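You operate a simulated robot arm through the tools that you are given. There is no shell and no other tool. Be economical: measure what you need, move in short steps, check, and stop when the job is done.

Carry out the task below with a simulated robot arm. There is one attempt and no reset: what you move stays moved.

TASK
Put things in order on the dishwasher side worktop. At the end: the purple capsule (marked "COCOA") is in the small white bowl; the green ramekin stands where the sink plug stood; the black pot (marked "COFFEE") stands where the green ramekin stood; the yellow oil bottle stands where the purple capsule stood; the sink plug stands where the yellow oil bottle stood; whatever was shut is shut again. Leave all else as you found it, and nothing knocked over.
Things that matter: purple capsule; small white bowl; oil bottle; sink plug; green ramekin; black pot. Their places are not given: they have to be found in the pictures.

It is judged by the outcome, as a careful person would: the job done as asked, and still so three seconds after it is handed in. It fails if anything else is knocked over, pushed out of place, dropped, spilled or broken.

THE ROBOT
A 6-joint arm with a two-finger parallel gripper, fixed in place. Base frame: the origin is at the foot of the arm, x ahead of it, y to its left, z up; the work surface is at about z = 0.92. Lengths are in m, angles in degrees, forces in N, time in s.
With the tool pointing down near the work surface it reaches from about 0.22 to 0.62 m from the base axis. Its first joint turns from -66.0 to 66.0 degrees. Payload 2.7 kg.
Tool frame: the origin (TCP) lies between the finger pads and is the grasp point; the fingertips stand 0.023 m ahead of it; z points along the fingers, y is the line along which they close. The gripper opens to 0.094 m. The fingers are 0.038 m wide and 0.01 m thick; the gripper's body (0.054 by 0.096 m) begins 0.039 m behind the TCP.
Orientation is that of the tool frame in the base frame, as a unit quaternion [w, x, y, z]. With the fingers straight down and closing along the base's y, the tool's x points along the base's -x, its y along +y and its z along -z.

THE INTERFACE
- The arm moves only by the tool apply_moves. Its argument "motion" is a list of rows, each an object of numbers (a shift or turn left out is 0, a gripper value left out holds the last): "dx", "dy", "dz": the shift along the tool's x, y, z in m; "ax", "ay", "az": the turn, a rotation vector about the tool's x, y, z in degrees; "fingers": the gripper command, from -1 (fully open) to 1 (shut), values between in proportion. In form: [{"dx": .., "dy": .., "dz": .., "ax": .., "ay": .., "az": .., "fingers": ..}, ...]. A call has 1 to 10 rows; each row is the pose to reach, as a shift and turn from the pose commanded when the call began, along the tool's axes at that moment. A row lasts 0.2 s, in which the tool goes at most 0.05 m and 8.6 degrees; a call with a longer step from one row to the next is refused whole, and so is a gripper value outside its range. A pose out of reach is approached as far as the arm can. The call stops where the force on the tool passes 40 N (or 10 N more than at its start, if that is more) or the arm is blocked; 0.2 s more then pass. The fingers move at their own pace (about 0.045 m/s each) and stop on an object; they squeeze with about 25 N. The grip force told is the motor's: it shows also when the fingers shut on nothing. Time passes only in rows, and 0.2 s behind the last, so rows that repeat a pose let the fingers close. It gives the time, the measured TCP pose, the force on the tool (base axes), the opening and the grip force at its end, in the units of the frame above (readings bear some noise).
- Cameras (640 x 400 px; columns grow to the right, rows downward): "scene" is fixed at [0.0669, -0.4227, 1.4172]; the picture's right is [0.86, -0.51, 0.00], its down [-0.24, -0.40, -0.89] and it looks along [0.45, 0.76, -0.46] (base axes); focal length 339 px, centre (320, 200). "wrist" rides on the gripper at [-0.039, 0, -0.044] in the tool frame; the picture's right is [0.00, -1.00, 0.00], its down [0.97, 0.00, -0.24] and it looks along [0.24, 0.00, 0.97] (tool axes); focal length 218 px, centre (320, 200).
- get_image(camera): a new picture of that camera. No time passes.
- pixel_to_xyz(camera, pixels): there is no depth. For up to 12 entries [column, row, z] of the newest picture of that camera ("zoom" is the newest enlarged one), the place [x, y] in the base frame at which the ray of that pixel passes the height z, good to about 0.002 m. No time passes.
- close_up(camera, box): a new picture of the part [left, top, right, bottom] of that camera's present view, enlarged. No time passes.
- finish_job(): hands the job in; it is judged then, once.

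Work in short steps. Measure before you move; look again where a grasp or a placing could have gone wrong, and mend it. You have 80 turns and 54 pictures in all, those below and enlarged ones among them. Open the gripper and draw the arm clear of the work before you hand the job in, unless the task says otherwise; then end with one line.

The tools are called after "Request:" as a command line: name --argument value ..., lists and objects as JSON in quotes. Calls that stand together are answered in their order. apply_moves: Moves the arm, as the interface text tells. Its arguments: {"type":"object","properties":{"motion":{"type":"array","items":{"type":"object","properties":{"dx":{"type":"number"},"dy":{"type":"number"},"dz":{"type":"number"},"ax":{"type":"number"},"ay":{"type":"number"},"az":{"type":"number"},"fingers":{"type":"number"}}}}},"required":["motion"]} The other tools are called the same way: get_image (camera) takes a picture; pixel_to_xyz (camera, pixels) gives the place at which the rays of pixels pass given heights; close_up (camera, box) takes an enlarged picture of a part of a camera's view; finish_job () hands the job in.

At the start:

```text
t: 0.0
position: [0.2605, 0.2672, 1.1917]
orientation: [0.0, -0.001, 1.0, 0.0]
contact_force: [0.1, 0.2, 0.2]
finger_gap: 0.0941
gripper_force: 0.0
```

scene: 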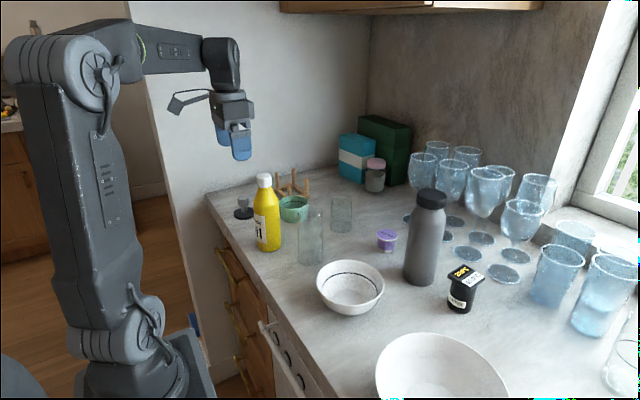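
wrist: 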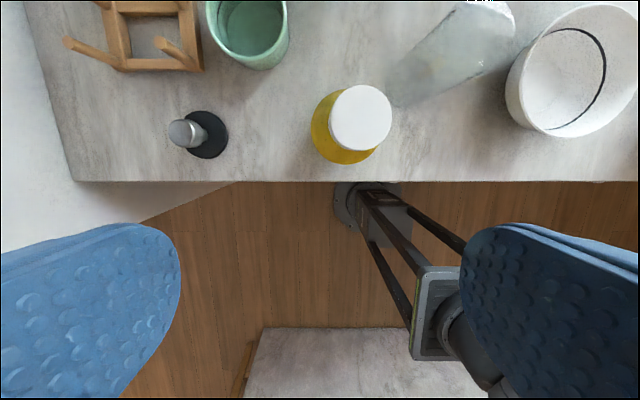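

I begin by enlarging the scene to locate the items: bottle (267,215), plug (243,208), ramekin (294,209), capsule (387,240), pot (463,288), bowl (350,287).

Request:
close_up --camera "scene" --box '[200, 150, 360, 270]'

Request:
close_up --camera "scene" --box '[300, 180, 540, 330]'

Request:
pixel_to_xyz --camera "wrist" --pixels '[[207, 135, 0.925], [186, 133, 0.96], [343, 130, 0.92], [361, 117, 1.07], [247, 30, 0.97], [75, 180, 0.92], [237, 181, 0.92], [580, 70, 0.97], [450, 55, 0.98], [150, 40, 0.95]]'

Request:
pixel_to_xyz --camera "scene" --pixels '[[243, 214, 0.92], [268, 247, 0.92], [294, 218, 0.92], [387, 248, 0.92], [387, 235, 0.95], [460, 307, 0.92], [350, 305, 0.92], [350, 275, 0.98], [419, 280, 0.92], [310, 261, 0.92], [341, 228, 0.92], [440, 390, 0.92]]'

```text
3.33 times, centred on (280, 210) of scene
```

zoom: 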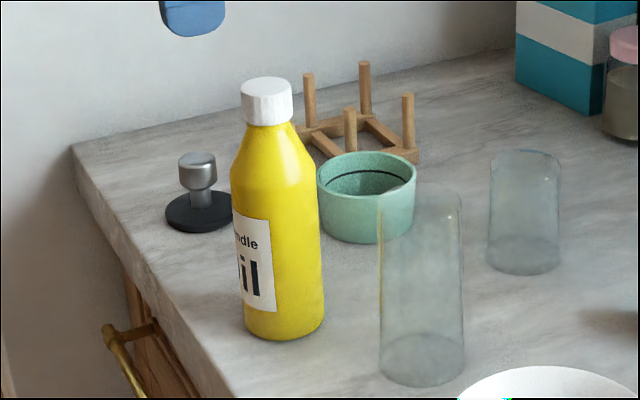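

```text
2.67 times, centred on (420, 255) of scene
```

zoom: 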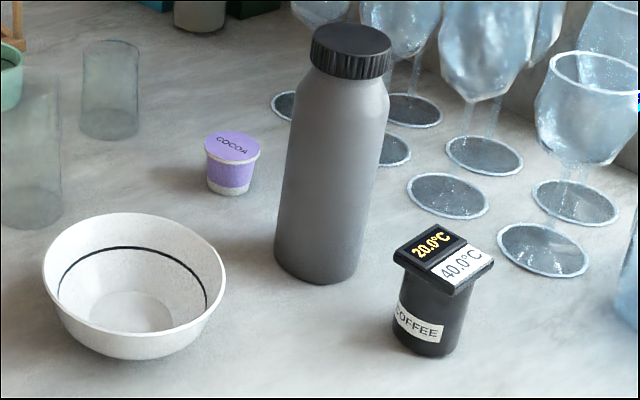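

```text
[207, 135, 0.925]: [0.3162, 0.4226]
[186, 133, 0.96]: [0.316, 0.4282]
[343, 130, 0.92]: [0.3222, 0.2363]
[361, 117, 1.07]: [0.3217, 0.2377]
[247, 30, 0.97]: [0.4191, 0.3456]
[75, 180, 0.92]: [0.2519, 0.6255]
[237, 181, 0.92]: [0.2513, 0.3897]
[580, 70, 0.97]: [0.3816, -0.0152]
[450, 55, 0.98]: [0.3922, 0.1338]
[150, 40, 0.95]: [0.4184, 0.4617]
```

```text
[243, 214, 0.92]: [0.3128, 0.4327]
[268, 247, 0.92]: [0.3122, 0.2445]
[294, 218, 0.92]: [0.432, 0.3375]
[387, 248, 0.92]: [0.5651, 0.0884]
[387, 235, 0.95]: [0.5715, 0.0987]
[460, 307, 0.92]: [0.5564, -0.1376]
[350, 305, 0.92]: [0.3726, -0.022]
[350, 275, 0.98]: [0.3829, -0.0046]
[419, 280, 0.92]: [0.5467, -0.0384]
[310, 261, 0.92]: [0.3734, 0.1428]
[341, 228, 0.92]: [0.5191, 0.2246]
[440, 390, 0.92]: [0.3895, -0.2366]
```

Positions are roughly known. I move above the capsule side for an overhead look.

Request:
apply_moves --motion '[{"dx": -0.037, "dy": -0.028}, {"dx": -0.074, "dy": -0.056}, {"dx": -0.111, "dy": -0.084}, {"dx": -0.148, "dy": -0.112}, {"dx": -0.185, "dy": -0.14}, {"dx": -0.222, "dy": -0.168}, {"dx": -0.245, "dy": -0.175}]'

Request:
get_image --camera "wrist"

```text
t: 1.6
position: [0.5065, 0.0933, 1.193]
orientation: [0.001, 0.0, 1.0, 0.001]
contact_force: [0.0, 0.4, 0.4]
finger_gap: 0.0938
gripper_force: 0.0
```

```text
49 pictures are left
```

wrist: 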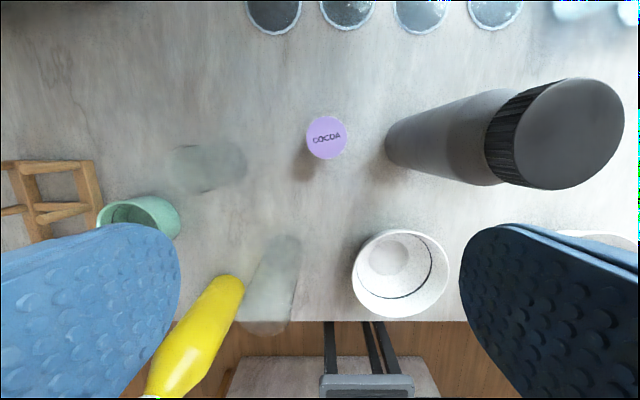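

The capsule's lid is at (327,138), bowl at (400,273). I measure their centres and extents.

Request:
pixel_to_xyz --camera "wrist" --pixels '[[327, 138, 0.96], [327, 138, 0.965], [306, 138, 0.96], [348, 138, 0.96], [327, 116, 0.96], [327, 160, 0.96], [351, 273, 0.98], [449, 268, 0.98], [402, 230, 0.98], [400, 318, 0.98], [390, 262, 0.925], [388, 140, 0.92]]'

Request:
pixel_to_xyz --camera "scene" --pixels '[[387, 252, 0.92], [387, 234, 0.96], [387, 234, 0.965], [387, 234, 0.955], [317, 285, 0.98], [384, 285, 0.98], [317, 285, 0.97], [384, 285, 0.97]]'

```text
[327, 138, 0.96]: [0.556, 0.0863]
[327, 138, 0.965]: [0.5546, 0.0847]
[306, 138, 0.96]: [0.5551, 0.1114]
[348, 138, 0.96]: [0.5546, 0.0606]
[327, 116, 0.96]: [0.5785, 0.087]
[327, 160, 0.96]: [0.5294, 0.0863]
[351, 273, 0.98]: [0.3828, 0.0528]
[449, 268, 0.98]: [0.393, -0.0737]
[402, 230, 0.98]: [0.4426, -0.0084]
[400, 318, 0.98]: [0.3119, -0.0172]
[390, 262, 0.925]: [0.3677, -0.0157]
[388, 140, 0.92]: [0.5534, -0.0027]
```

```text
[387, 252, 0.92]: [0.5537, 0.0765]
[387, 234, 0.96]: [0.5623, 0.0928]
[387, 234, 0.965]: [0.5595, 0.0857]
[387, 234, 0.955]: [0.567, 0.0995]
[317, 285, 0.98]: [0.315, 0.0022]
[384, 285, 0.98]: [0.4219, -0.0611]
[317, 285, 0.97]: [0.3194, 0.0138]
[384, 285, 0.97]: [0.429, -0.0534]
```

Capsule centre ≈ (0.556, 0.086), lid z≈0.964. I descend so the pads take the lip and then check before closing.

Request:
apply_moves --motion '[{"dx": -0.025, "dy": -0.003}, {"dx": -0.05, "dy": -0.006}, {"dx": -0.05, "dy": -0.006, "dz": 0.045}, {"dx": -0.05, "dy": -0.006, "dz": 0.09}, {"dx": -0.05, "dy": -0.006, "dz": 0.135}, {"dx": -0.05, "dy": -0.006, "dz": 0.165}]'

Request:
get_image --camera "wrist"

```text
t: 3.0
position: [0.557, 0.0855, 1.0255]
orientation: [0.0, 0.0, 1.0, 0.0]
contact_force: [-0.2, 0.2, 0.0]
finger_gap: 0.0938
gripper_force: 0.1
```

```text
48 pictures are left
```

wrist: 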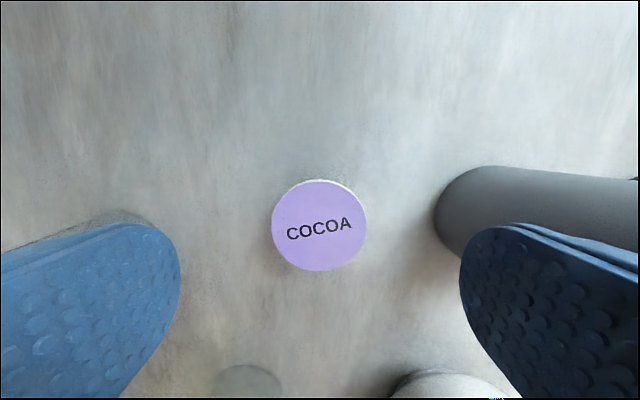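

Request:
pixel_to_xyz --camera "wrist" --pixels '[[319, 226, 0.964], [271, 226, 0.964], [367, 226, 0.964], [319, 181, 0.964], [319, 271, 0.964], [437, 215, 0.93]]'

```text
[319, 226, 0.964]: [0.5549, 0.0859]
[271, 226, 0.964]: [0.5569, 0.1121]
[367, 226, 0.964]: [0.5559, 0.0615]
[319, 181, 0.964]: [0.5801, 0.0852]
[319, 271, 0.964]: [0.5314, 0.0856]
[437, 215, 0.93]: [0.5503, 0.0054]
```

Centred. Descend 0.066 and close.

Request:
apply_moves --motion '[{"dz": 0.033, "fingers": -1}, {"dz": 0.066}, {"dz": 0.066}, {"dz": 0.066, "fingers": 1}, {"dz": 0.066, "fingers": 1}, {"dz": 0.066, "fingers": 1}, {"dz": 0.066, "fingers": 1}, {"dz": 0.066, "fingers": 1}]'

```text
t: 4.8
position: [0.5583, 0.085, 0.96]
orientation: [0.0, 0.0, 1.0, 0.0]
contact_force: [-0.5, 0.0, 0.4]
finger_gap: 0.0442
gripper_force: 25.1
```

Gripped (gap 0.044). Lift, retreat in x away from the flask, then over the bowl.

Request:
apply_moves --motion '[{"dz": -0.04}, {"dz": -0.08}, {"dz": -0.12}, {"dx": 0.045, "dz": -0.12}, {"dx": 0.09, "dz": -0.12}, {"dx": 0.12, "dy": -0.035, "dz": -0.12}, {"dx": 0.15, "dy": -0.07, "dz": -0.12}, {"dx": 0.18, "dy": -0.098, "dz": -0.12}, {"dx": 0.18, "dy": -0.098, "dz": -0.12}]'

Request:
get_image --camera "wrist"

Request:
get_image --camera "scene"

```text
t: 6.8
position: [0.3767, -0.0132, 1.0811]
orientation: [0.0, 0.0, 1.0, 0.0]
contact_force: [-0.6, -0.4, 0.2]
finger_gap: 0.0442
gripper_force: 25.3
```

```text
47 pictures are left
```

wrist: 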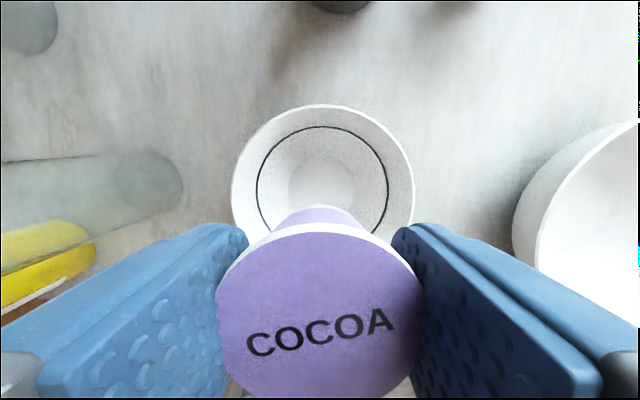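

```text
46 pictures are left
```

scene: 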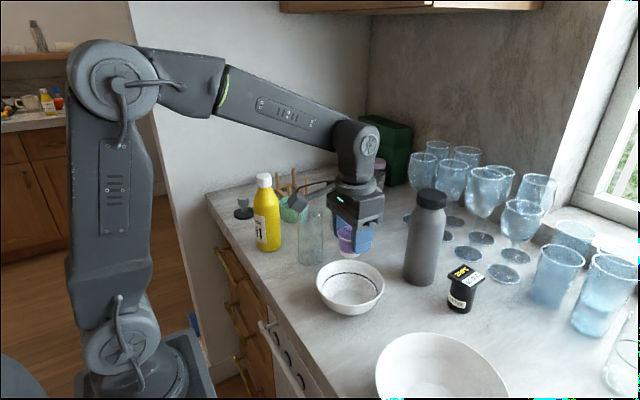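

Request:
pixel_to_xyz --camera "wrist" --pixels '[[232, 182, 0.98], [413, 182, 0.98], [323, 105, 0.98], [322, 184, 0.928], [289, 184, 0.928], [355, 184, 0.928], [322, 155, 0.928], [180, 180, 0.92], [140, 180, 1.0]]'

Request:
close_up --camera "scene" --box '[280, 170, 440, 320]'

```text
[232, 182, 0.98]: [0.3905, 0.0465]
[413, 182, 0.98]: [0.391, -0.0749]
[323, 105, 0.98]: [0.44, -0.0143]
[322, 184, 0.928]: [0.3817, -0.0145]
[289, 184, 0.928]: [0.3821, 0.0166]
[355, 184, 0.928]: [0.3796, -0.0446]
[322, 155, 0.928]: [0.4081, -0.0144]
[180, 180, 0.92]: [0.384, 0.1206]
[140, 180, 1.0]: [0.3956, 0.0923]
```

```text
2.67 times, centred on (360, 245) of scene
```

zoom: 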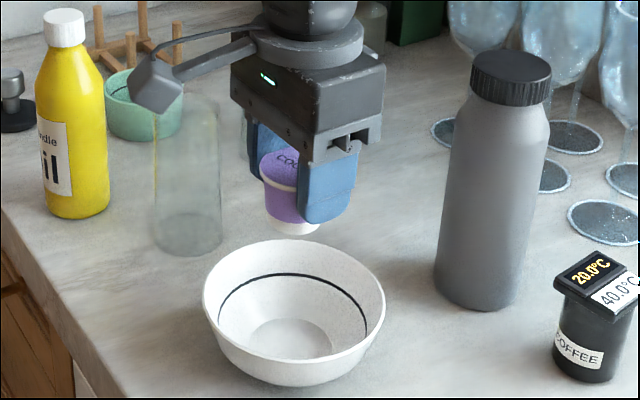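

Bowl centre ≈ (0.379,-0.014), nearly under the tool. Descend gently to seat the capsule on the bowl floor.

Request:
apply_moves --motion '[{"dx": -0.002, "dz": 0.04}, {"dx": -0.002, "dz": 0.08}, {"dx": -0.002, "dz": 0.095}, {"dx": -0.002, "dz": 0.103}, {"dx": -0.002, "dz": 0.103}]'

Request:
close_up --camera "scene" --box '[280, 200, 440, 320]'

```text
t: 8.0
position: [0.3796, -0.0103, 0.9769]
orientation: [0.0, 0.0, 1.0, 0.001]
contact_force: [0.2, -1.1, -0.5]
finger_gap: 0.0443
gripper_force: 25.2
```

```text
3.33 times, centred on (360, 260) of scene
```

zoom: 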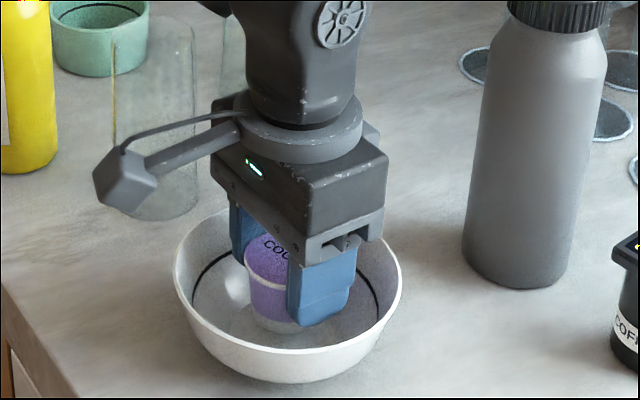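

Not touching yet; lower a little further in small steps.

Request:
apply_moves --motion '[{"dz": 0.003}, {"dz": 0.006}, {"dz": 0.008}, {"dz": 0.008}]'

```text
t: 9.0
position: [0.3792, -0.0128, 0.9687]
orientation: [0.001, -0.001, 1.0, 0.0]
contact_force: [0.2, 0.5, 0.0]
finger_gap: 0.0441
gripper_force: 24.8
```

Request:
apply_moves --motion '[{"dz": 0.002}, {"dz": 0.004}, {"dz": 0.004}]'

Request:
close_up --camera "scene" --box '[310, 240, 410, 320]'

```text
t: 9.8
position: [0.3796, -0.0128, 0.9662]
orientation: [0.002, 0.0, 1.0, 0.0]
contact_force: [-3.2, 2.1, 15.5]
finger_gap: 0.0442
gripper_force: 25.0
```

```text
5.00 times, centred on (360, 280) of scene
```

zoom: 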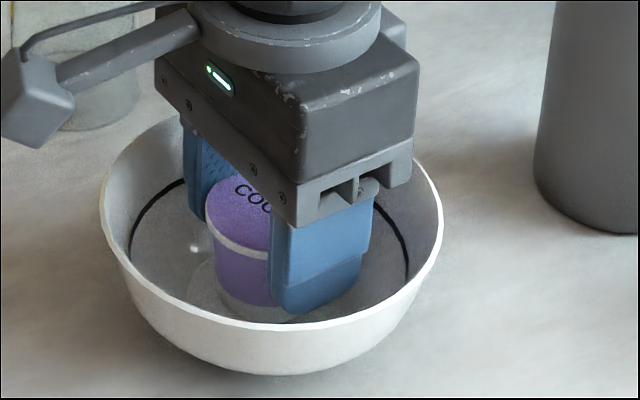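

Contact (15 N). Release with a small opening and rise.

Request:
apply_moves --motion '[{"dz": -0.002, "fingers": -0.35}, {"dz": -0.002, "fingers": -0.35}, {"dz": -0.002, "fingers": -0.35}, {"dz": -0.03}, {"dz": -0.07}, {"dz": -0.11}, {"dz": -0.15}, {"dz": -0.19, "fingers": -1}]'

Request:
get_image --camera "wrist"

```text
t: 11.6
position: [0.378, -0.0138, 1.1549]
orientation: [-0.001, 0.0, 1.0, 0.0]
contact_force: [0.7, -0.2, 0.3]
finger_gap: 0.0941
gripper_force: 0.1
```

```text
42 pictures are left
```

wrist: 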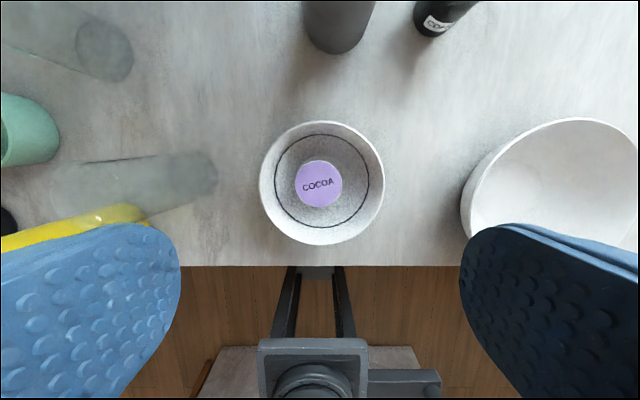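

Capsule sits upright in the bowl. Next the oil bottle: measure its height and position.

Request:
pixel_to_xyz --camera "scene" --pixels '[[264, 178, 1.06], [264, 178, 1.08], [264, 178, 1.1], [264, 178, 1.12], [430, 195, 1.12], [430, 195, 1.14], [430, 195, 1.16], [312, 215, 1.03], [312, 215, 1.05], [464, 272, 0.98], [464, 272, 1.0]]'

Request:
apply_moves --motion '[{"dz": -0.04}, {"dz": -0.05, "dx": 0.015, "dy": 0.046}, {"dz": -0.05, "dx": 0.03, "dy": 0.092}, {"dz": -0.05, "dx": 0.04, "dy": 0.138}, {"dz": -0.05, "dx": 0.05, "dy": 0.184}, {"dz": -0.05, "dx": 0.055, "dy": 0.23}, {"dz": -0.05, "dx": 0.055, "dy": 0.25}, {"dz": -0.05, "dx": 0.055, "dy": 0.25}]'

Request:
get_image --camera "wrist"

```text
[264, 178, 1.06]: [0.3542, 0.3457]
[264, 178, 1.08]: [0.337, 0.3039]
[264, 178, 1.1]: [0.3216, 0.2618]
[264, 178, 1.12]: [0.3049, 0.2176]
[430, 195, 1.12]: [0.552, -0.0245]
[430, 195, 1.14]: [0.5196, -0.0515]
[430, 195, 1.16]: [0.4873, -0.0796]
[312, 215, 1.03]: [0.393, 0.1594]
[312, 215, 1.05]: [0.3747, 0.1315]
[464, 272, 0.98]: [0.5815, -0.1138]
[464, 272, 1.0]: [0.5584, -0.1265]
```

```text
t: 13.4
position: [0.3255, 0.2393, 1.2032]
orientation: [-0.001, 0.0, 1.0, 0.001]
contact_force: [0.2, 0.1, 0.1]
finger_gap: 0.094
gripper_force: 0.0
```

```text
41 pictures are left
```

wrist: 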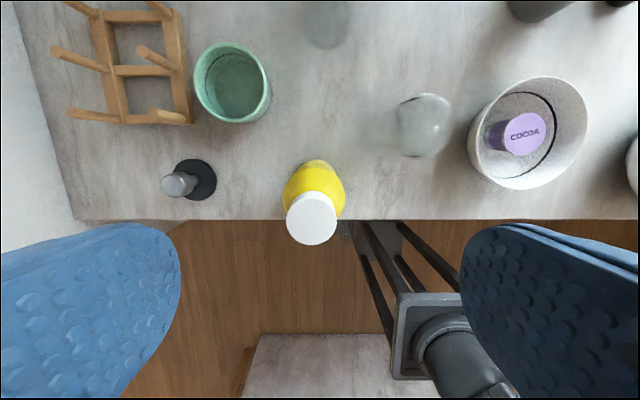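

Request:
pixel_to_xyz --camera "wrist" --pixels '[[311, 218, 1.09], [311, 218, 1.1], [311, 218, 1.11], [313, 185, 0.98], [284, 185, 1.0], [345, 185, 1.0], [313, 160, 0.97], [208, 179, 0.925], [178, 185, 0.96], [233, 83, 0.97], [425, 124, 1.05], [425, 124, 0.92]]'

Request:
close_up --camera "wrist" --box '[260, 130, 380, 260]'

```text
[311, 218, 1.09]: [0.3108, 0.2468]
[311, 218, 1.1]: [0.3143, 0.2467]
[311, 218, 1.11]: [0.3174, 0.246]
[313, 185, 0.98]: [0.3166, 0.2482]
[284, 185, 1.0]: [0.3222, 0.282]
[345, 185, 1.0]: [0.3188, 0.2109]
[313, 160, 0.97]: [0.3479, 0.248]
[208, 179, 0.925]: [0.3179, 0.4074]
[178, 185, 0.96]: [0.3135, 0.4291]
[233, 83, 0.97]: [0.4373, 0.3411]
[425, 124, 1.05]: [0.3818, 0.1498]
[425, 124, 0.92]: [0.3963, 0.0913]
```

```text
3.08 times, centred on (320, 195) of wrist
```

zoom: 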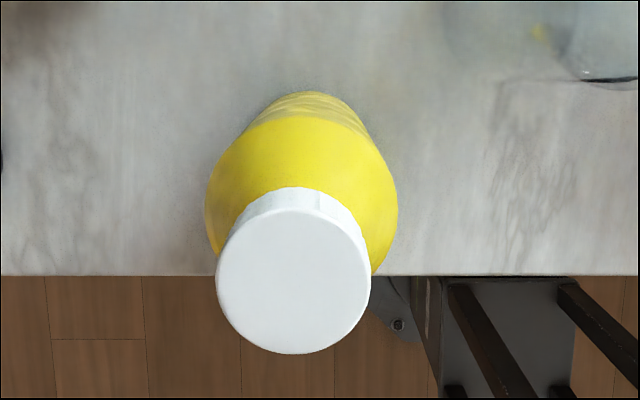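

Bottle axis ≈ (0.316, 0.247), top ≈ 1.107; I'll take it by its cap. Go to just above the cap and look.

Request:
apply_moves --motion '[{"dx": 0.009, "dy": 0.0075, "dz": 0.03}, {"dx": 0.009, "dy": 0.0075, "dz": 0.06}, {"dx": 0.009, "dy": 0.0075, "dz": 0.06}]'

Request:
get_image --camera "wrist"

Request:
close_up --camera "scene" --box '[210, 130, 330, 260]'

```text
t: 14.2
position: [0.3153, 0.2469, 1.1442]
orientation: [-0.001, 0.0, 1.0, 0.001]
contact_force: [-0.4, 0.4, -0.7]
finger_gap: 0.0939
gripper_force: 0.0
```

```text
39 pictures are left
```

wrist: 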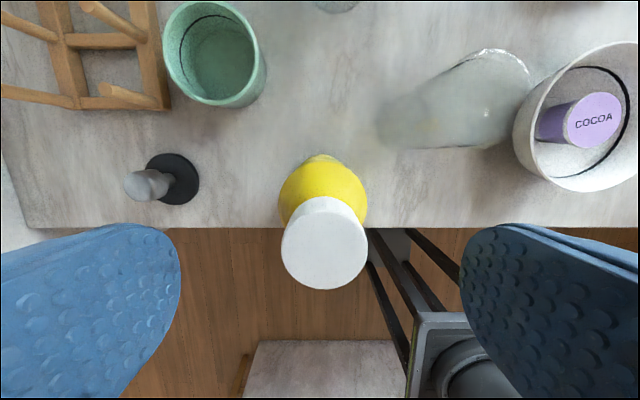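

```text
3.08 times, centred on (270, 195) of scene
```

zoom: 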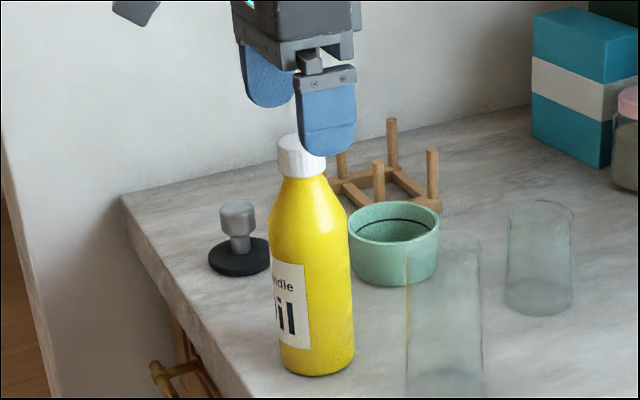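

Request:
pixel_to_xyz --camera "wrist" --pixels '[[324, 246, 1.095], [324, 246, 1.107], [281, 246, 1.107], [368, 246, 1.107], [281, 246, 1.09], [368, 246, 1.09], [171, 178, 0.925], [147, 185, 0.955], [147, 185, 0.965]]'

Request:
pixel_to_xyz --camera "zoom" --pixels '[[300, 142, 1.09], [300, 142, 1.1], [300, 142, 1.11], [317, 372, 0.92], [237, 211, 0.96], [237, 211, 0.97], [240, 258, 0.925]]'

```text
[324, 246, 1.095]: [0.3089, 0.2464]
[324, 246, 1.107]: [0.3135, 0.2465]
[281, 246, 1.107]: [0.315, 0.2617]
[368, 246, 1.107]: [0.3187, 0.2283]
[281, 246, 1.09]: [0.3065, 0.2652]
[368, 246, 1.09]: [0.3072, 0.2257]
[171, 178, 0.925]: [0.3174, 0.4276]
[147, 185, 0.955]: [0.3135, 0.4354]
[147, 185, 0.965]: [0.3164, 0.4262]
```

```text
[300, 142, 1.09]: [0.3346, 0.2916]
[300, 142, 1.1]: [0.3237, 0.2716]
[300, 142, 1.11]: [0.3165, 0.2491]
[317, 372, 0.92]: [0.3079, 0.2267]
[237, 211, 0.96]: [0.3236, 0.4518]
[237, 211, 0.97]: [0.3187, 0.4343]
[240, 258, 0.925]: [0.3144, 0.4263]
```

Cap centre (0.316, 0.247), top 1.11, well centred between the fingers. Descend 0.046 and close.

Request:
apply_moves --motion '[{"dz": 0.025}, {"dz": 0.046}, {"dz": 0.046}, {"dz": 0.046, "fingers": 1}, {"dz": 0.046, "fingers": 1}, {"dz": 0.046, "fingers": 1}, {"dz": 0.046, "fingers": 1}, {"dz": 0.046, "fingers": 1}, {"dz": 0.046, "fingers": 1}]'

Request:
close_up --camera "scene" --box '[210, 130, 330, 260]'

```text
t: 16.2
position: [0.314, 0.246, 1.0981]
orientation: [0.001, 0.0, 1.0, -0.001]
contact_force: [-0.2, -0.3, 2.5]
finger_gap: 0.0342
gripper_force: 24.9
```

```text
3.08 times, centred on (270, 195) of scene
```

zoom: 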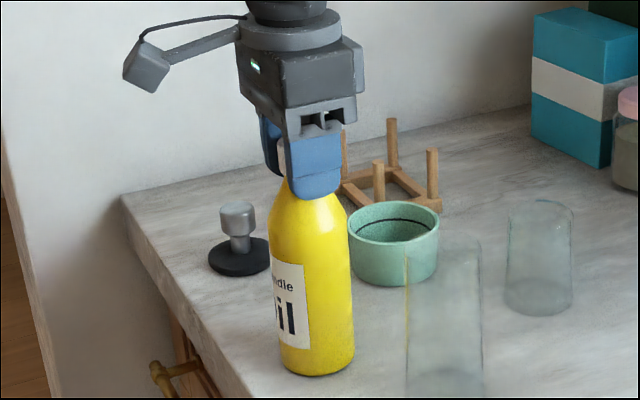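

Firm grip on the cap (gap 0.034). Lift 0.15 straight up.

Request:
apply_moves --motion '[{"dz": -0.02}, {"dz": -0.06}, {"dz": -0.1}, {"dz": -0.15}, {"dz": -0.15}]'

Request:
get_image --camera "scene"

```text
t: 17.4
position: [0.3139, 0.2451, 1.2481]
orientation: [0.0, 0.0, 1.0, 0.0]
contact_force: [-0.2, 0.2, -3.8]
finger_gap: 0.0325
gripper_force: 25.4
```

```text
36 pictures are left
```

scene: 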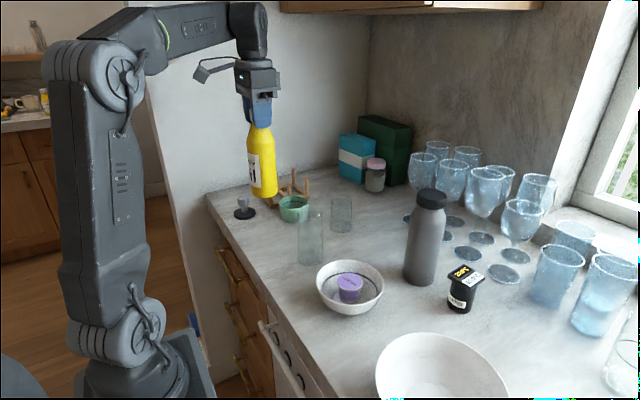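

Gap shrank slightly; I check the grip before travelling.

Request:
close_up --camera "scene" --box '[220, 50, 320, 210]'

```text
2.50 times, centred on (270, 130) of scene
```

zoom: 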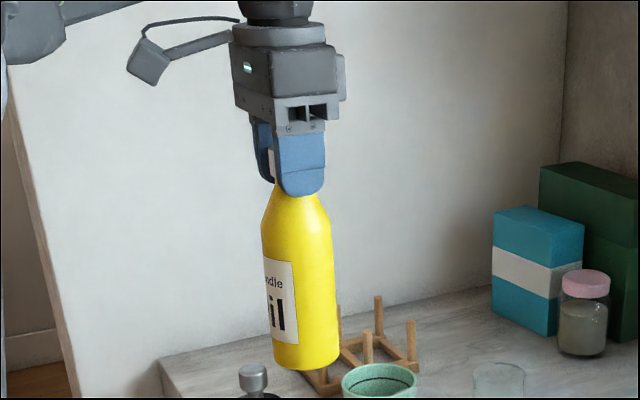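

Grip looks secure. Travel between/above the glasses to over the capsule's old place.

Request:
apply_moves --motion '[{"dx": -0.034, "dy": -0.015}, {"dx": -0.068, "dy": -0.03}, {"dx": -0.101, "dy": -0.046}, {"dx": -0.135, "dy": -0.061}, {"dx": -0.162, "dy": -0.086}, {"dx": -0.189, "dy": -0.111}, {"dx": -0.216, "dy": -0.136}, {"dx": -0.2415, "dy": -0.16}, {"dx": -0.2415, "dy": -0.16}, {"dx": -0.2415, "dy": -0.16}]'

Request:
get_image --camera "scene"

```text
t: 19.6
position: [0.5287, 0.0868, 1.2326]
orientation: [0.0, 0.0, 1.0, 0.0]
contact_force: [-0.1, -0.5, -3.7]
finger_gap: 0.0326
gripper_force: 25.0
out of reach, approached as far as the arm can: row 7, 8, 9, 10
```

```text
34 pictures are left
```

scene: 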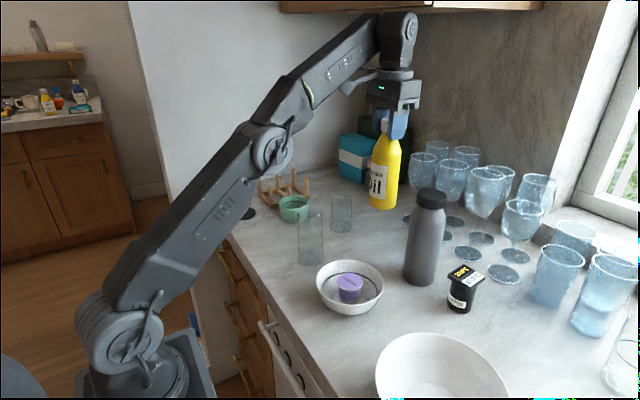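

The reach limit clips here; descend and see which x results.

Request:
apply_moves --motion '[{"dz": 0.03}, {"dz": 0.06}, {"dz": 0.06}]'

```text
t: 20.4
position: [0.5298, 0.0871, 1.1726]
orientation: [0.0, 0.001, 1.0, 0.0]
contact_force: [0.1, 1.0, -3.6]
finger_gap: 0.0326
gripper_force: 25.1
```

Request:
apply_moves --motion '[{"dx": -0.0265, "dy": -0.001, "dz": 0.02}, {"dx": -0.0265, "dy": -0.001, "dz": 0.05}, {"dx": -0.0265, "dy": -0.001, "dz": 0.05}]'

Request:
close_up --camera "scene" --box '[320, 130, 480, 290]'

Request:
get_image --camera "wrist"

```text
t: 21.2
position: [0.5539, 0.0865, 1.1228]
orientation: [0.0, 0.0, 1.0, 0.001]
contact_force: [0.4, 0.1, -3.2]
finger_gap: 0.0324
gripper_force: 24.7
```

```text
2.50 times, centred on (400, 210) of scene
```

zoom: 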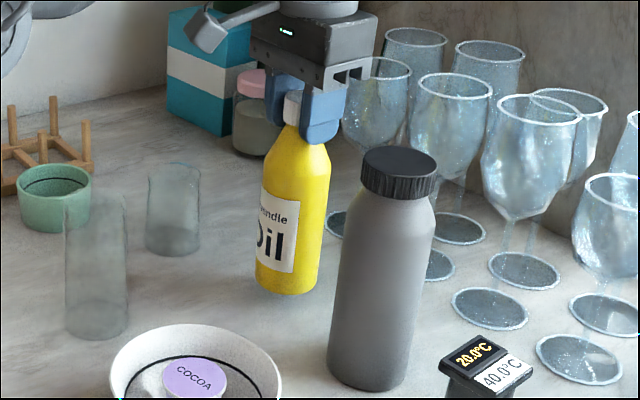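

```text
32 pictures are left
```

wrist: 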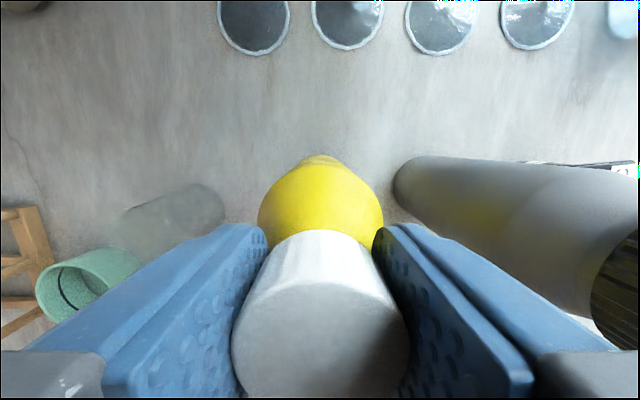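

Clear of the flask. Lower gently to contact.

Request:
apply_moves --motion '[{"dx": -0.001, "dz": 0.012}, {"dx": -0.001, "dz": 0.019}, {"dx": -0.001, "dz": 0.022}, {"dx": -0.001, "dz": 0.024}, {"dx": -0.001, "dz": 0.024}]'

```text
t: 22.4
position: [0.5574, 0.0844, 1.1001]
orientation: [0.001, 0.001, 1.0, 0.0]
contact_force: [0.0, 0.5, 2.8]
finger_gap: 0.0323
gripper_force: 25.3
```

Seated (force reversed to +2.8 N). Open moderately and rise.

Request:
apply_moves --motion '[{"fingers": -0.5}, {"fingers": -0.5}, {"fingers": -0.5}, {"fingers": -0.5}, {"dz": -0.03}, {"dz": -0.06}, {"dz": -0.085}, {"dz": -0.085, "dx": 0.04}, {"dz": -0.085, "dx": 0.08}]'

Request:
get_image --camera "wrist"

Request:
get_image --camera "scene"

```text
t: 24.4
position: [0.4786, 0.0836, 1.1842]
orientation: [0.0, -0.001, 1.0, 0.0]
contact_force: [0.3, -0.2, 0.2]
finger_gap: 0.0707
gripper_force: 0.1
```

```text
31 pictures are left
```

wrist: 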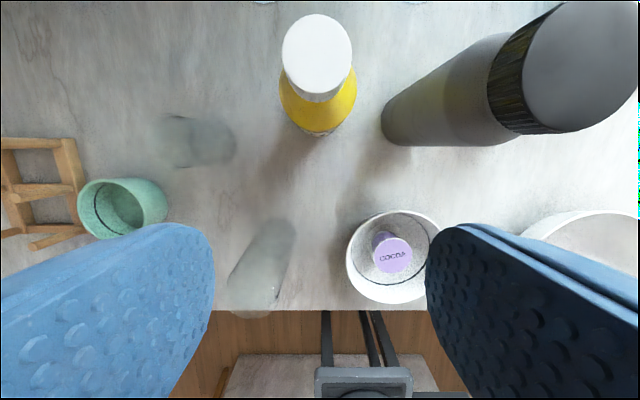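

```text
30 pictures are left
```

scene: 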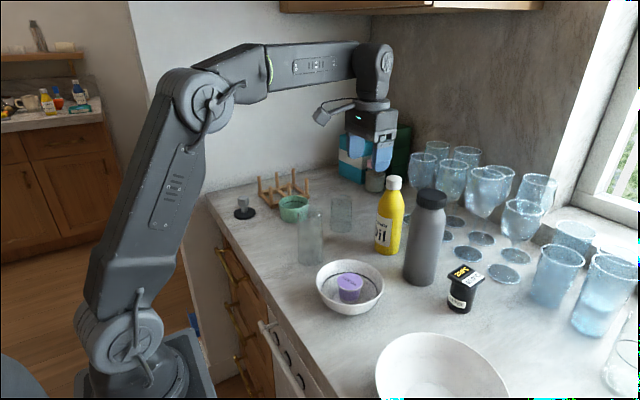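

Bottle stands at the capsule's place. Now travel to above the plug.

Request:
apply_moves --motion '[{"dx": 0.018, "dy": 0.038, "fingers": -1}, {"dx": 0.036, "dy": 0.076}, {"dx": 0.054, "dy": 0.114}, {"dx": 0.072, "dy": 0.152}, {"dx": 0.09, "dy": 0.19}, {"dx": 0.108, "dy": 0.228}, {"dx": 0.126, "dy": 0.266}, {"dx": 0.144, "dy": 0.304}, {"dx": 0.1625, "dy": 0.343}, {"dx": 0.1625, "dy": 0.343, "dz": 0.04}]'

Request:
apply_moves --motion '[{"dz": 0.03}, {"dz": 0.06}, {"dz": 0.06}]'

Request:
get_image --camera "wrist"

```text
t: 26.6
position: [0.316, 0.4263, 1.1441]
orientation: [0.0, 0.0, 1.0, 0.001]
contact_force: [-0.1, -0.4, 0.6]
finger_gap: 0.0939
gripper_force: 0.0
```

```text
t: 27.4
position: [0.3147, 0.4246, 1.0842]
orientation: [-0.001, 0.0, 1.0, -0.001]
contact_force: [-0.3, 0.4, -0.8]
finger_gap: 0.0942
gripper_force: 0.0
```

```text
29 pictures are left
```

wrist: 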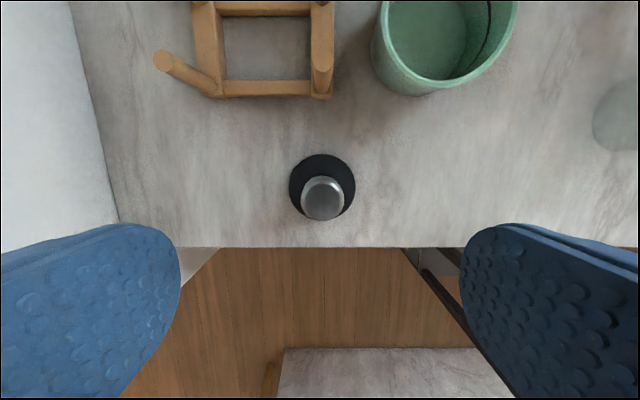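

Request:
pixel_to_xyz --camera "wrist" --pixels '[[323, 203, 0.97], [302, 203, 0.97], [344, 203, 0.97], [322, 186, 0.928], [289, 186, 0.928], [356, 186, 0.928], [322, 154, 0.928], [333, 90, 0.93], [212, 80, 1.0], [160, 60, 1.0], [420, 95, 0.92], [120, 220, 0.92]]'

Request:
close_up --camera "scene" --box '[210, 150, 330, 240]'

```text
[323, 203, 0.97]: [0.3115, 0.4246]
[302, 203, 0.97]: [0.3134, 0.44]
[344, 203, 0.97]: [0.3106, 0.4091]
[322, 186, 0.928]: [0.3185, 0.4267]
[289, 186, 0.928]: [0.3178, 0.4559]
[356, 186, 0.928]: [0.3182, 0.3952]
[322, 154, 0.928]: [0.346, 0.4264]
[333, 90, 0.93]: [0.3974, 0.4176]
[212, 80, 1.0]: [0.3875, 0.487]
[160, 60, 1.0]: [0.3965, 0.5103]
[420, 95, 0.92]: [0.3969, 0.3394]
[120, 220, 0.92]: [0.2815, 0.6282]
```

```text
4.44 times, centred on (270, 195) of scene
```

zoom: 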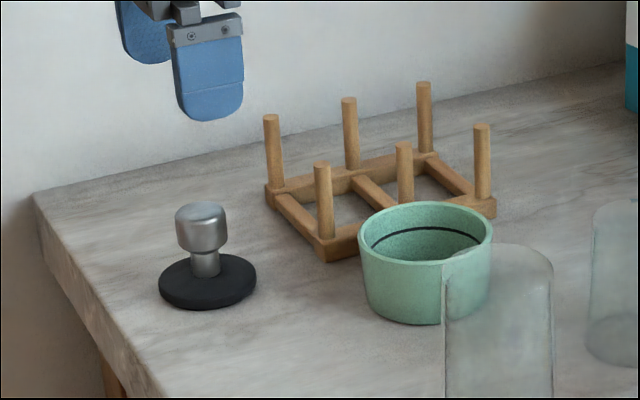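

Plug centre ≈ (0.317, 0.426), knob ~0.03 wide. Descend to the knob and close.

Request:
apply_moves --motion '[{"dx": -0.002, "dy": 0.001, "dz": 0.04}, {"dx": -0.002, "dy": 0.001, "dz": 0.08}, {"dx": -0.002, "dy": 0.001, "dz": 0.11}, {"dx": -0.002, "dy": 0.001, "dz": 0.121}, {"dx": -0.002, "dy": 0.001, "dz": 0.121, "fingers": 1}, {"dx": -0.002, "dy": 0.001, "dz": 0.121, "fingers": 1}, {"dx": -0.002, "dy": 0.001, "dz": 0.121, "fingers": 1}, {"dx": -0.002, "dy": 0.001, "dz": 0.121, "fingers": 1}, {"dx": -0.002, "dy": 0.001, "dz": 0.121, "fingers": 1}, {"dx": -0.002, "dy": 0.001, "dz": 0.121, "fingers": 1}]'

Request:
close_up --camera "scene" --box '[210, 150, 330, 240]'

```text
t: 29.6
position: [0.3175, 0.4284, 0.9628]
orientation: [0.001, 0.0, 1.0, 0.0]
contact_force: [-0.5, 0.0, 0.7]
finger_gap: 0.0308
gripper_force: 24.6
```

```text
4.44 times, centred on (270, 195) of scene
```

zoom: 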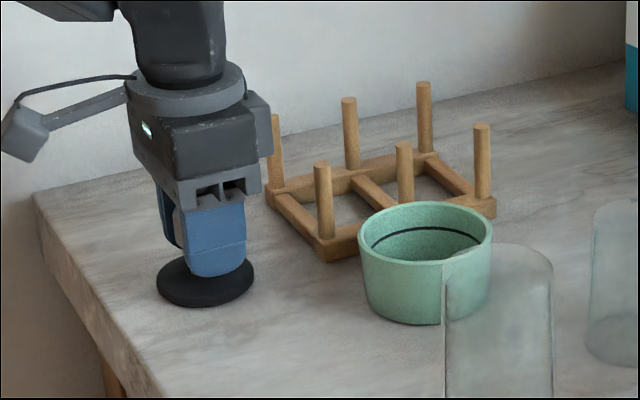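

Gripped. Lift 5 cm, carry to bottle's place (0.316, 0.247), and lower.

Request:
apply_moves --motion '[{"dz": -0.025}, {"dz": -0.05}, {"dz": -0.05, "dy": -0.045}, {"dz": -0.05, "dy": -0.09}, {"dz": -0.05, "dy": -0.135}, {"dz": -0.05, "dx": 0.0015, "dy": -0.1795}, {"dz": -0.05, "dx": 0.0015, "dy": -0.1795}, {"dz": -0.02, "dx": 0.0015, "dy": -0.1795}, {"dz": -0.005, "dx": 0.0015, "dy": -0.1795}, {"dz": -0.001, "dx": 0.0015, "dy": -0.1795}]'

Request:
apply_moves --motion '[{"dz": 0.001}, {"dz": 0.002}]'

Request:
close_up --camera "scene" --box '[210, 170, 330, 260]'

```text
t: 31.8
position: [0.3153, 0.249, 0.9635]
orientation: [0.001, 0.001, 1.0, 0.0]
contact_force: [0.5, 0.0, -1.2]
finger_gap: 0.0306
gripper_force: 25.0
```

```text
t: 32.4
position: [0.3145, 0.2479, 0.9621]
orientation: [-0.001, 0.0, 1.0, 0.001]
contact_force: [-0.9, -1.2, 2.8]
finger_gap: 0.0305
gripper_force: 24.8
```

```text
4.44 times, centred on (270, 215) of scene
```

zoom: 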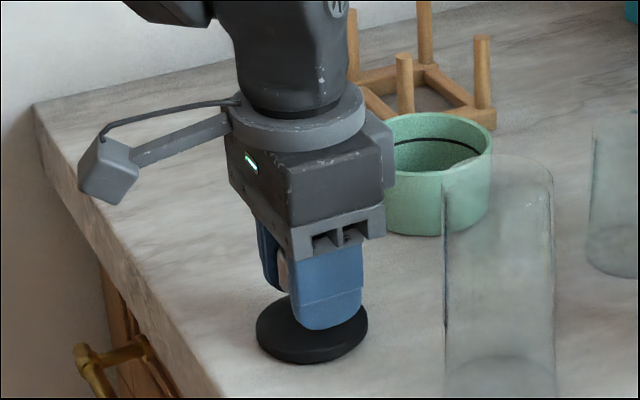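

Seated. Release, rise and move above the ramekin.

Request:
apply_moves --motion '[{"fingers": -1}, {"fingers": -1}, {"fingers": -1}, {"dz": -0.04}, {"dz": -0.09}, {"dz": -0.14}, {"dz": -0.16, "dx": -0.035, "dy": 0.03}, {"dz": -0.16, "dx": -0.07, "dy": 0.06}, {"dz": -0.16, "dx": -0.1, "dy": 0.093}, {"dz": -0.16, "dx": -0.1, "dy": 0.093}]'

Request:
get_image --camera "wrist"

```text
refused: row 7 steps farther than a row can; nothing moved
```

```text
25 pictures are left
```

wrist: 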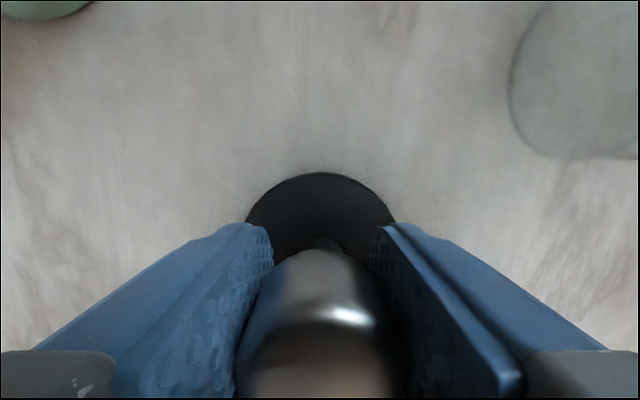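

Row too long; resend with smaller steps.

Request:
apply_moves --motion '[{"fingers": -1}, {"fingers": -1}, {"fingers": -1}, {"dz": -0.04}, {"dz": -0.08}, {"dz": -0.12}, {"dz": -0.15, "dx": -0.02, "dy": 0.02}, {"dz": -0.16, "dx": -0.05, "dy": 0.045}, {"dz": -0.16, "dx": -0.08, "dy": 0.07}, {"dz": -0.16, "dx": -0.1, "dy": 0.093}]'

Request:
get_image --camera "wrist"

```text
t: 34.6
position: [0.4157, 0.3412, 1.1242]
orientation: [0.001, 0.0, 1.0, 0.0]
contact_force: [0.0, 0.4, -0.4]
finger_gap: 0.094
gripper_force: 0.0
```

```text
24 pictures are left
```

wrist: 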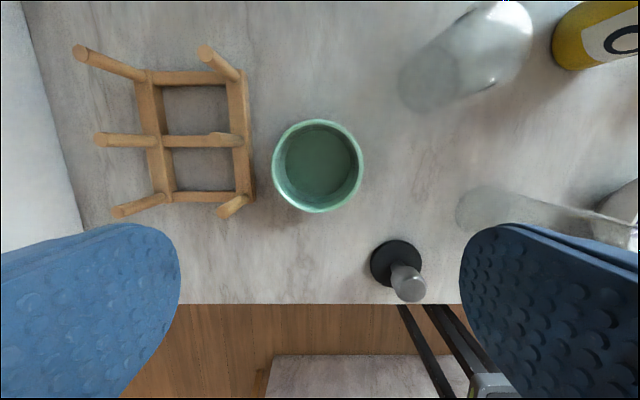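

Request:
pixel_to_xyz --camera "wrist" --pixels '[[317, 166, 0.97], [272, 166, 0.97], [363, 166, 0.97], [317, 119, 0.97], [317, 213, 0.97], [319, 162, 0.925], [253, 195, 0.93], [222, 215, 0.985], [395, 263, 0.925], [215, 140, 0.99]]'

Request:
pixel_to_xyz --camera "scene" --pixels '[[293, 203, 0.96], [293, 203, 0.97], [293, 203, 0.98], [279, 204, 0.97], [308, 204, 0.97]]'

```text
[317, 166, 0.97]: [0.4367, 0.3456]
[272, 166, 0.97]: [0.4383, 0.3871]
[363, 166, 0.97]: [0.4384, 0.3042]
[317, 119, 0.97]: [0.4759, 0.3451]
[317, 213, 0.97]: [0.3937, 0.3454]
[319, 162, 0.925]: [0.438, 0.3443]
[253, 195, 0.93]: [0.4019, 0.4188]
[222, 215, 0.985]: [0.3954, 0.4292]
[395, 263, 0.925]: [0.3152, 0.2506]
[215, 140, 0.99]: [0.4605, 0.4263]
```

```text
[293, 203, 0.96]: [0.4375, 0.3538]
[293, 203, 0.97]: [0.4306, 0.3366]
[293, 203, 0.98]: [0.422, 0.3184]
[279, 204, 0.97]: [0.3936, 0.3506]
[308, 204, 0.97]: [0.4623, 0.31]
```

Ramekin centre ≈ (0.437, 0.3455), ~0.082 wide: tight, so I go lower and re-measure.

Request:
apply_moves --motion '[{"dx": -0.021, "dy": 0.004, "dz": 0.04}, {"dx": -0.021, "dy": 0.004, "dz": 0.08}, {"dx": -0.021, "dy": 0.004, "dz": 0.095}, {"dx": -0.021, "dy": 0.004, "dz": 0.095}]'

Request:
get_image --camera "wrist"

```text
t: 35.6
position: [0.4373, 0.346, 1.0276]
orientation: [0.0, 0.0, 1.0, 0.0]
contact_force: [0.2, 0.3, -0.1]
finger_gap: 0.094
gripper_force: 0.0
```

```text
23 pictures are left
```

wrist: 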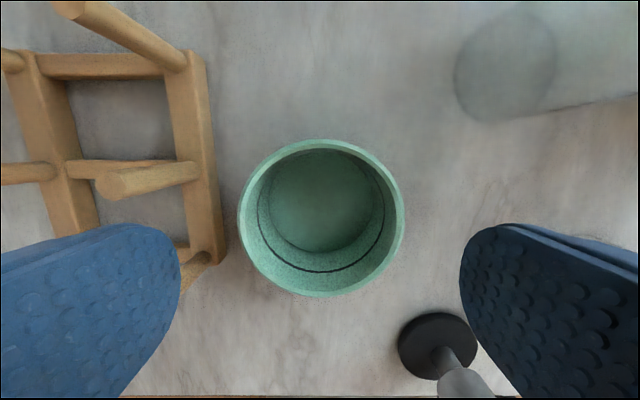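

Request:
pixel_to_xyz --camera "wrist" --pixels '[[238, 217, 0.965], [405, 217, 0.965], [321, 139, 0.965], [321, 298, 0.965], [324, 205, 0.925], [217, 220, 0.93], [198, 170, 0.99], [185, 60, 0.935], [437, 345, 0.925]]'

```text
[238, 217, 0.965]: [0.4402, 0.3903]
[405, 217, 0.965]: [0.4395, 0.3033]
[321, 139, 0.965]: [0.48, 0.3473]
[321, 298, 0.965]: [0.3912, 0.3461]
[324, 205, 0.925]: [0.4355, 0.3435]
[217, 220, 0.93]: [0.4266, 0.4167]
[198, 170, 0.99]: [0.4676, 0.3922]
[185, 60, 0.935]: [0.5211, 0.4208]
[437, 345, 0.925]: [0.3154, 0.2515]
```

Centred within a millimetre or so; rack clearance ~1 cm. Descend and close.

Request:
apply_moves --motion '[{"dz": 0.02}, {"dz": 0.036}, {"dz": 0.046}, {"dz": 0.058}, {"dz": 0.07}, {"dz": 0.07, "fingers": 1}, {"dz": 0.07, "fingers": 1}, {"dz": 0.07, "fingers": 1}]'

Request:
close_up --camera "scene" --box '[220, 150, 360, 250]'

```text
t: 37.4
position: [0.4365, 0.3458, 0.9589]
orientation: [0.0, 0.0, 1.0, 0.0]
contact_force: [0.1, -1.5, 2.8]
finger_gap: 0.0876
gripper_force: 24.7
```

```text
4.00 times, centred on (290, 200) of scene
```

zoom: 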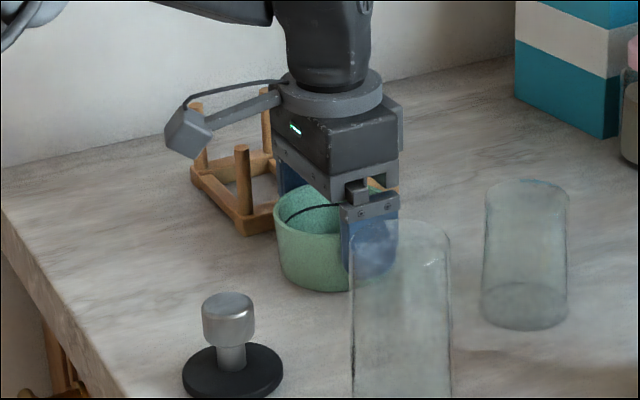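

Held (gap 0.088). Lift 7 cm, move back in x, then left to the plug's old place.

Request:
apply_moves --motion '[{"dz": -0.03}, {"dz": -0.07}, {"dz": -0.07, "dx": 0.04}, {"dz": -0.07, "dx": 0.08}, {"dz": -0.07, "dx": 0.1195}, {"dz": -0.07, "dx": 0.1195, "dy": 0.04}, {"dz": -0.07, "dx": 0.1195, "dy": 0.0805}, {"dz": -0.07, "dx": 0.1195, "dy": 0.0805}, {"dz": -0.03, "dx": 0.1195, "dy": 0.0805}, {"dz": -0.01, "dx": 0.1195, "dy": 0.0805}]'

Request:
apply_moves --motion '[{"dz": 0.005}, {"dz": 0.008}, {"dz": 0.01}]'

Request:
close_up --camera "scene" --box '[200, 150, 340, 250]'

```text
t: 39.6
position: [0.3181, 0.4262, 0.967]
orientation: [0.0, 0.001, 1.0, 0.0]
contact_force: [0.1, -0.3, -2.0]
finger_gap: 0.0876
gripper_force: 25.0
```

```text
t: 40.4
position: [0.3165, 0.4266, 0.9575]
orientation: [0.0, 0.0, 1.0, 0.001]
contact_force: [-2.3, -1.6, 5.0]
finger_gap: 0.0873
gripper_force: 25.0
```

```text
4.00 times, centred on (270, 200) of scene
```

zoom: 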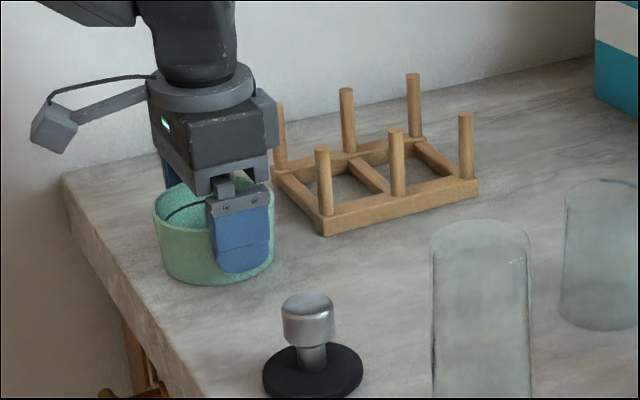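

Seated. Release and rise.

Request:
apply_moves --motion '[{"fingers": -1}, {"fingers": -1}, {"dz": -0.04}, {"dz": -0.09}, {"dz": -0.14}, {"dz": -0.19}, {"dz": -0.22}, {"dz": -0.22}]'

Request:
get_image --camera "wrist"

```text
t: 42.2
position: [0.3191, 0.4282, 1.1756]
orientation: [0.0, 0.0, 1.0, 0.0]
contact_force: [0.8, -0.6, 0.2]
finger_gap: 0.0941
gripper_force: 0.0
```

```text
20 pictures are left
```

wrist: 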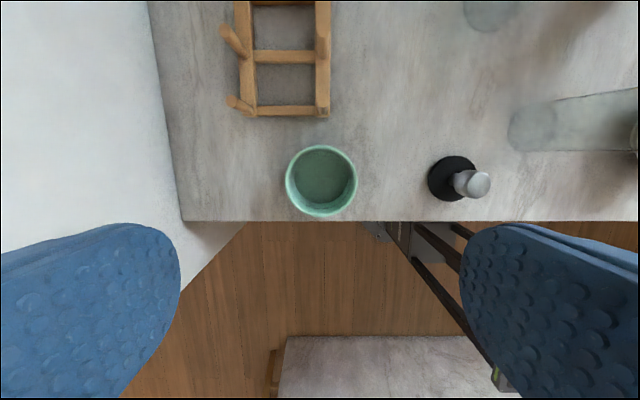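

Ramekin stands where the plug was. Now travel to the pot, passing in front of the flask.

Request:
apply_moves --motion '[{"dx": -0.008, "dy": -0.047}, {"dx": -0.016, "dy": -0.094}, {"dx": -0.024, "dy": -0.141}, {"dx": -0.032, "dy": -0.188}, {"dx": -0.04, "dy": -0.235}, {"dx": -0.048, "dy": -0.282}, {"dx": -0.056, "dy": -0.329}, {"dx": -0.064, "dy": -0.376}, {"dx": -0.072, "dy": -0.423}, {"dx": -0.08, "dy": -0.47}]'

Request:
apply_moves --motion '[{"dx": -0.03, "dy": -0.038}, {"dx": -0.06, "dy": -0.076}, {"dx": -0.08, "dy": -0.093}, {"dx": -0.08, "dy": -0.093}]'

Request:
get_image --camera "wrist"

```text
t: 44.4
position: [0.3952, -0.0431, 1.1791]
orientation: [0.0, -0.001, 1.0, -0.001]
contact_force: [-0.7, -0.1, 0.2]
finger_gap: 0.0939
gripper_force: 0.1
```

```text
t: 45.4
position: [0.4763, -0.1366, 1.1769]
orientation: [0.0, 0.0, 1.0, 0.0]
contact_force: [0.1, 0.0, 0.7]
finger_gap: 0.0941
gripper_force: 0.1
```

```text
19 pictures are left
```

wrist: 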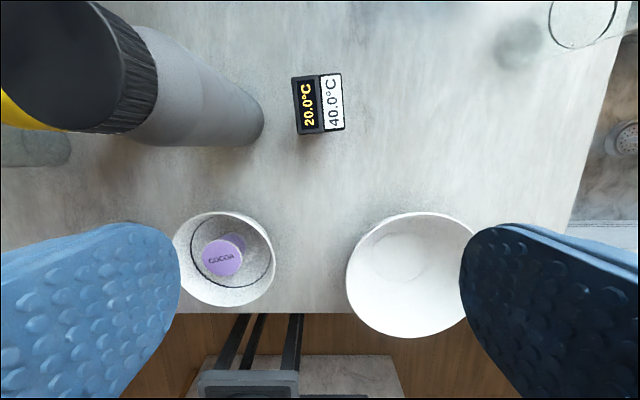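

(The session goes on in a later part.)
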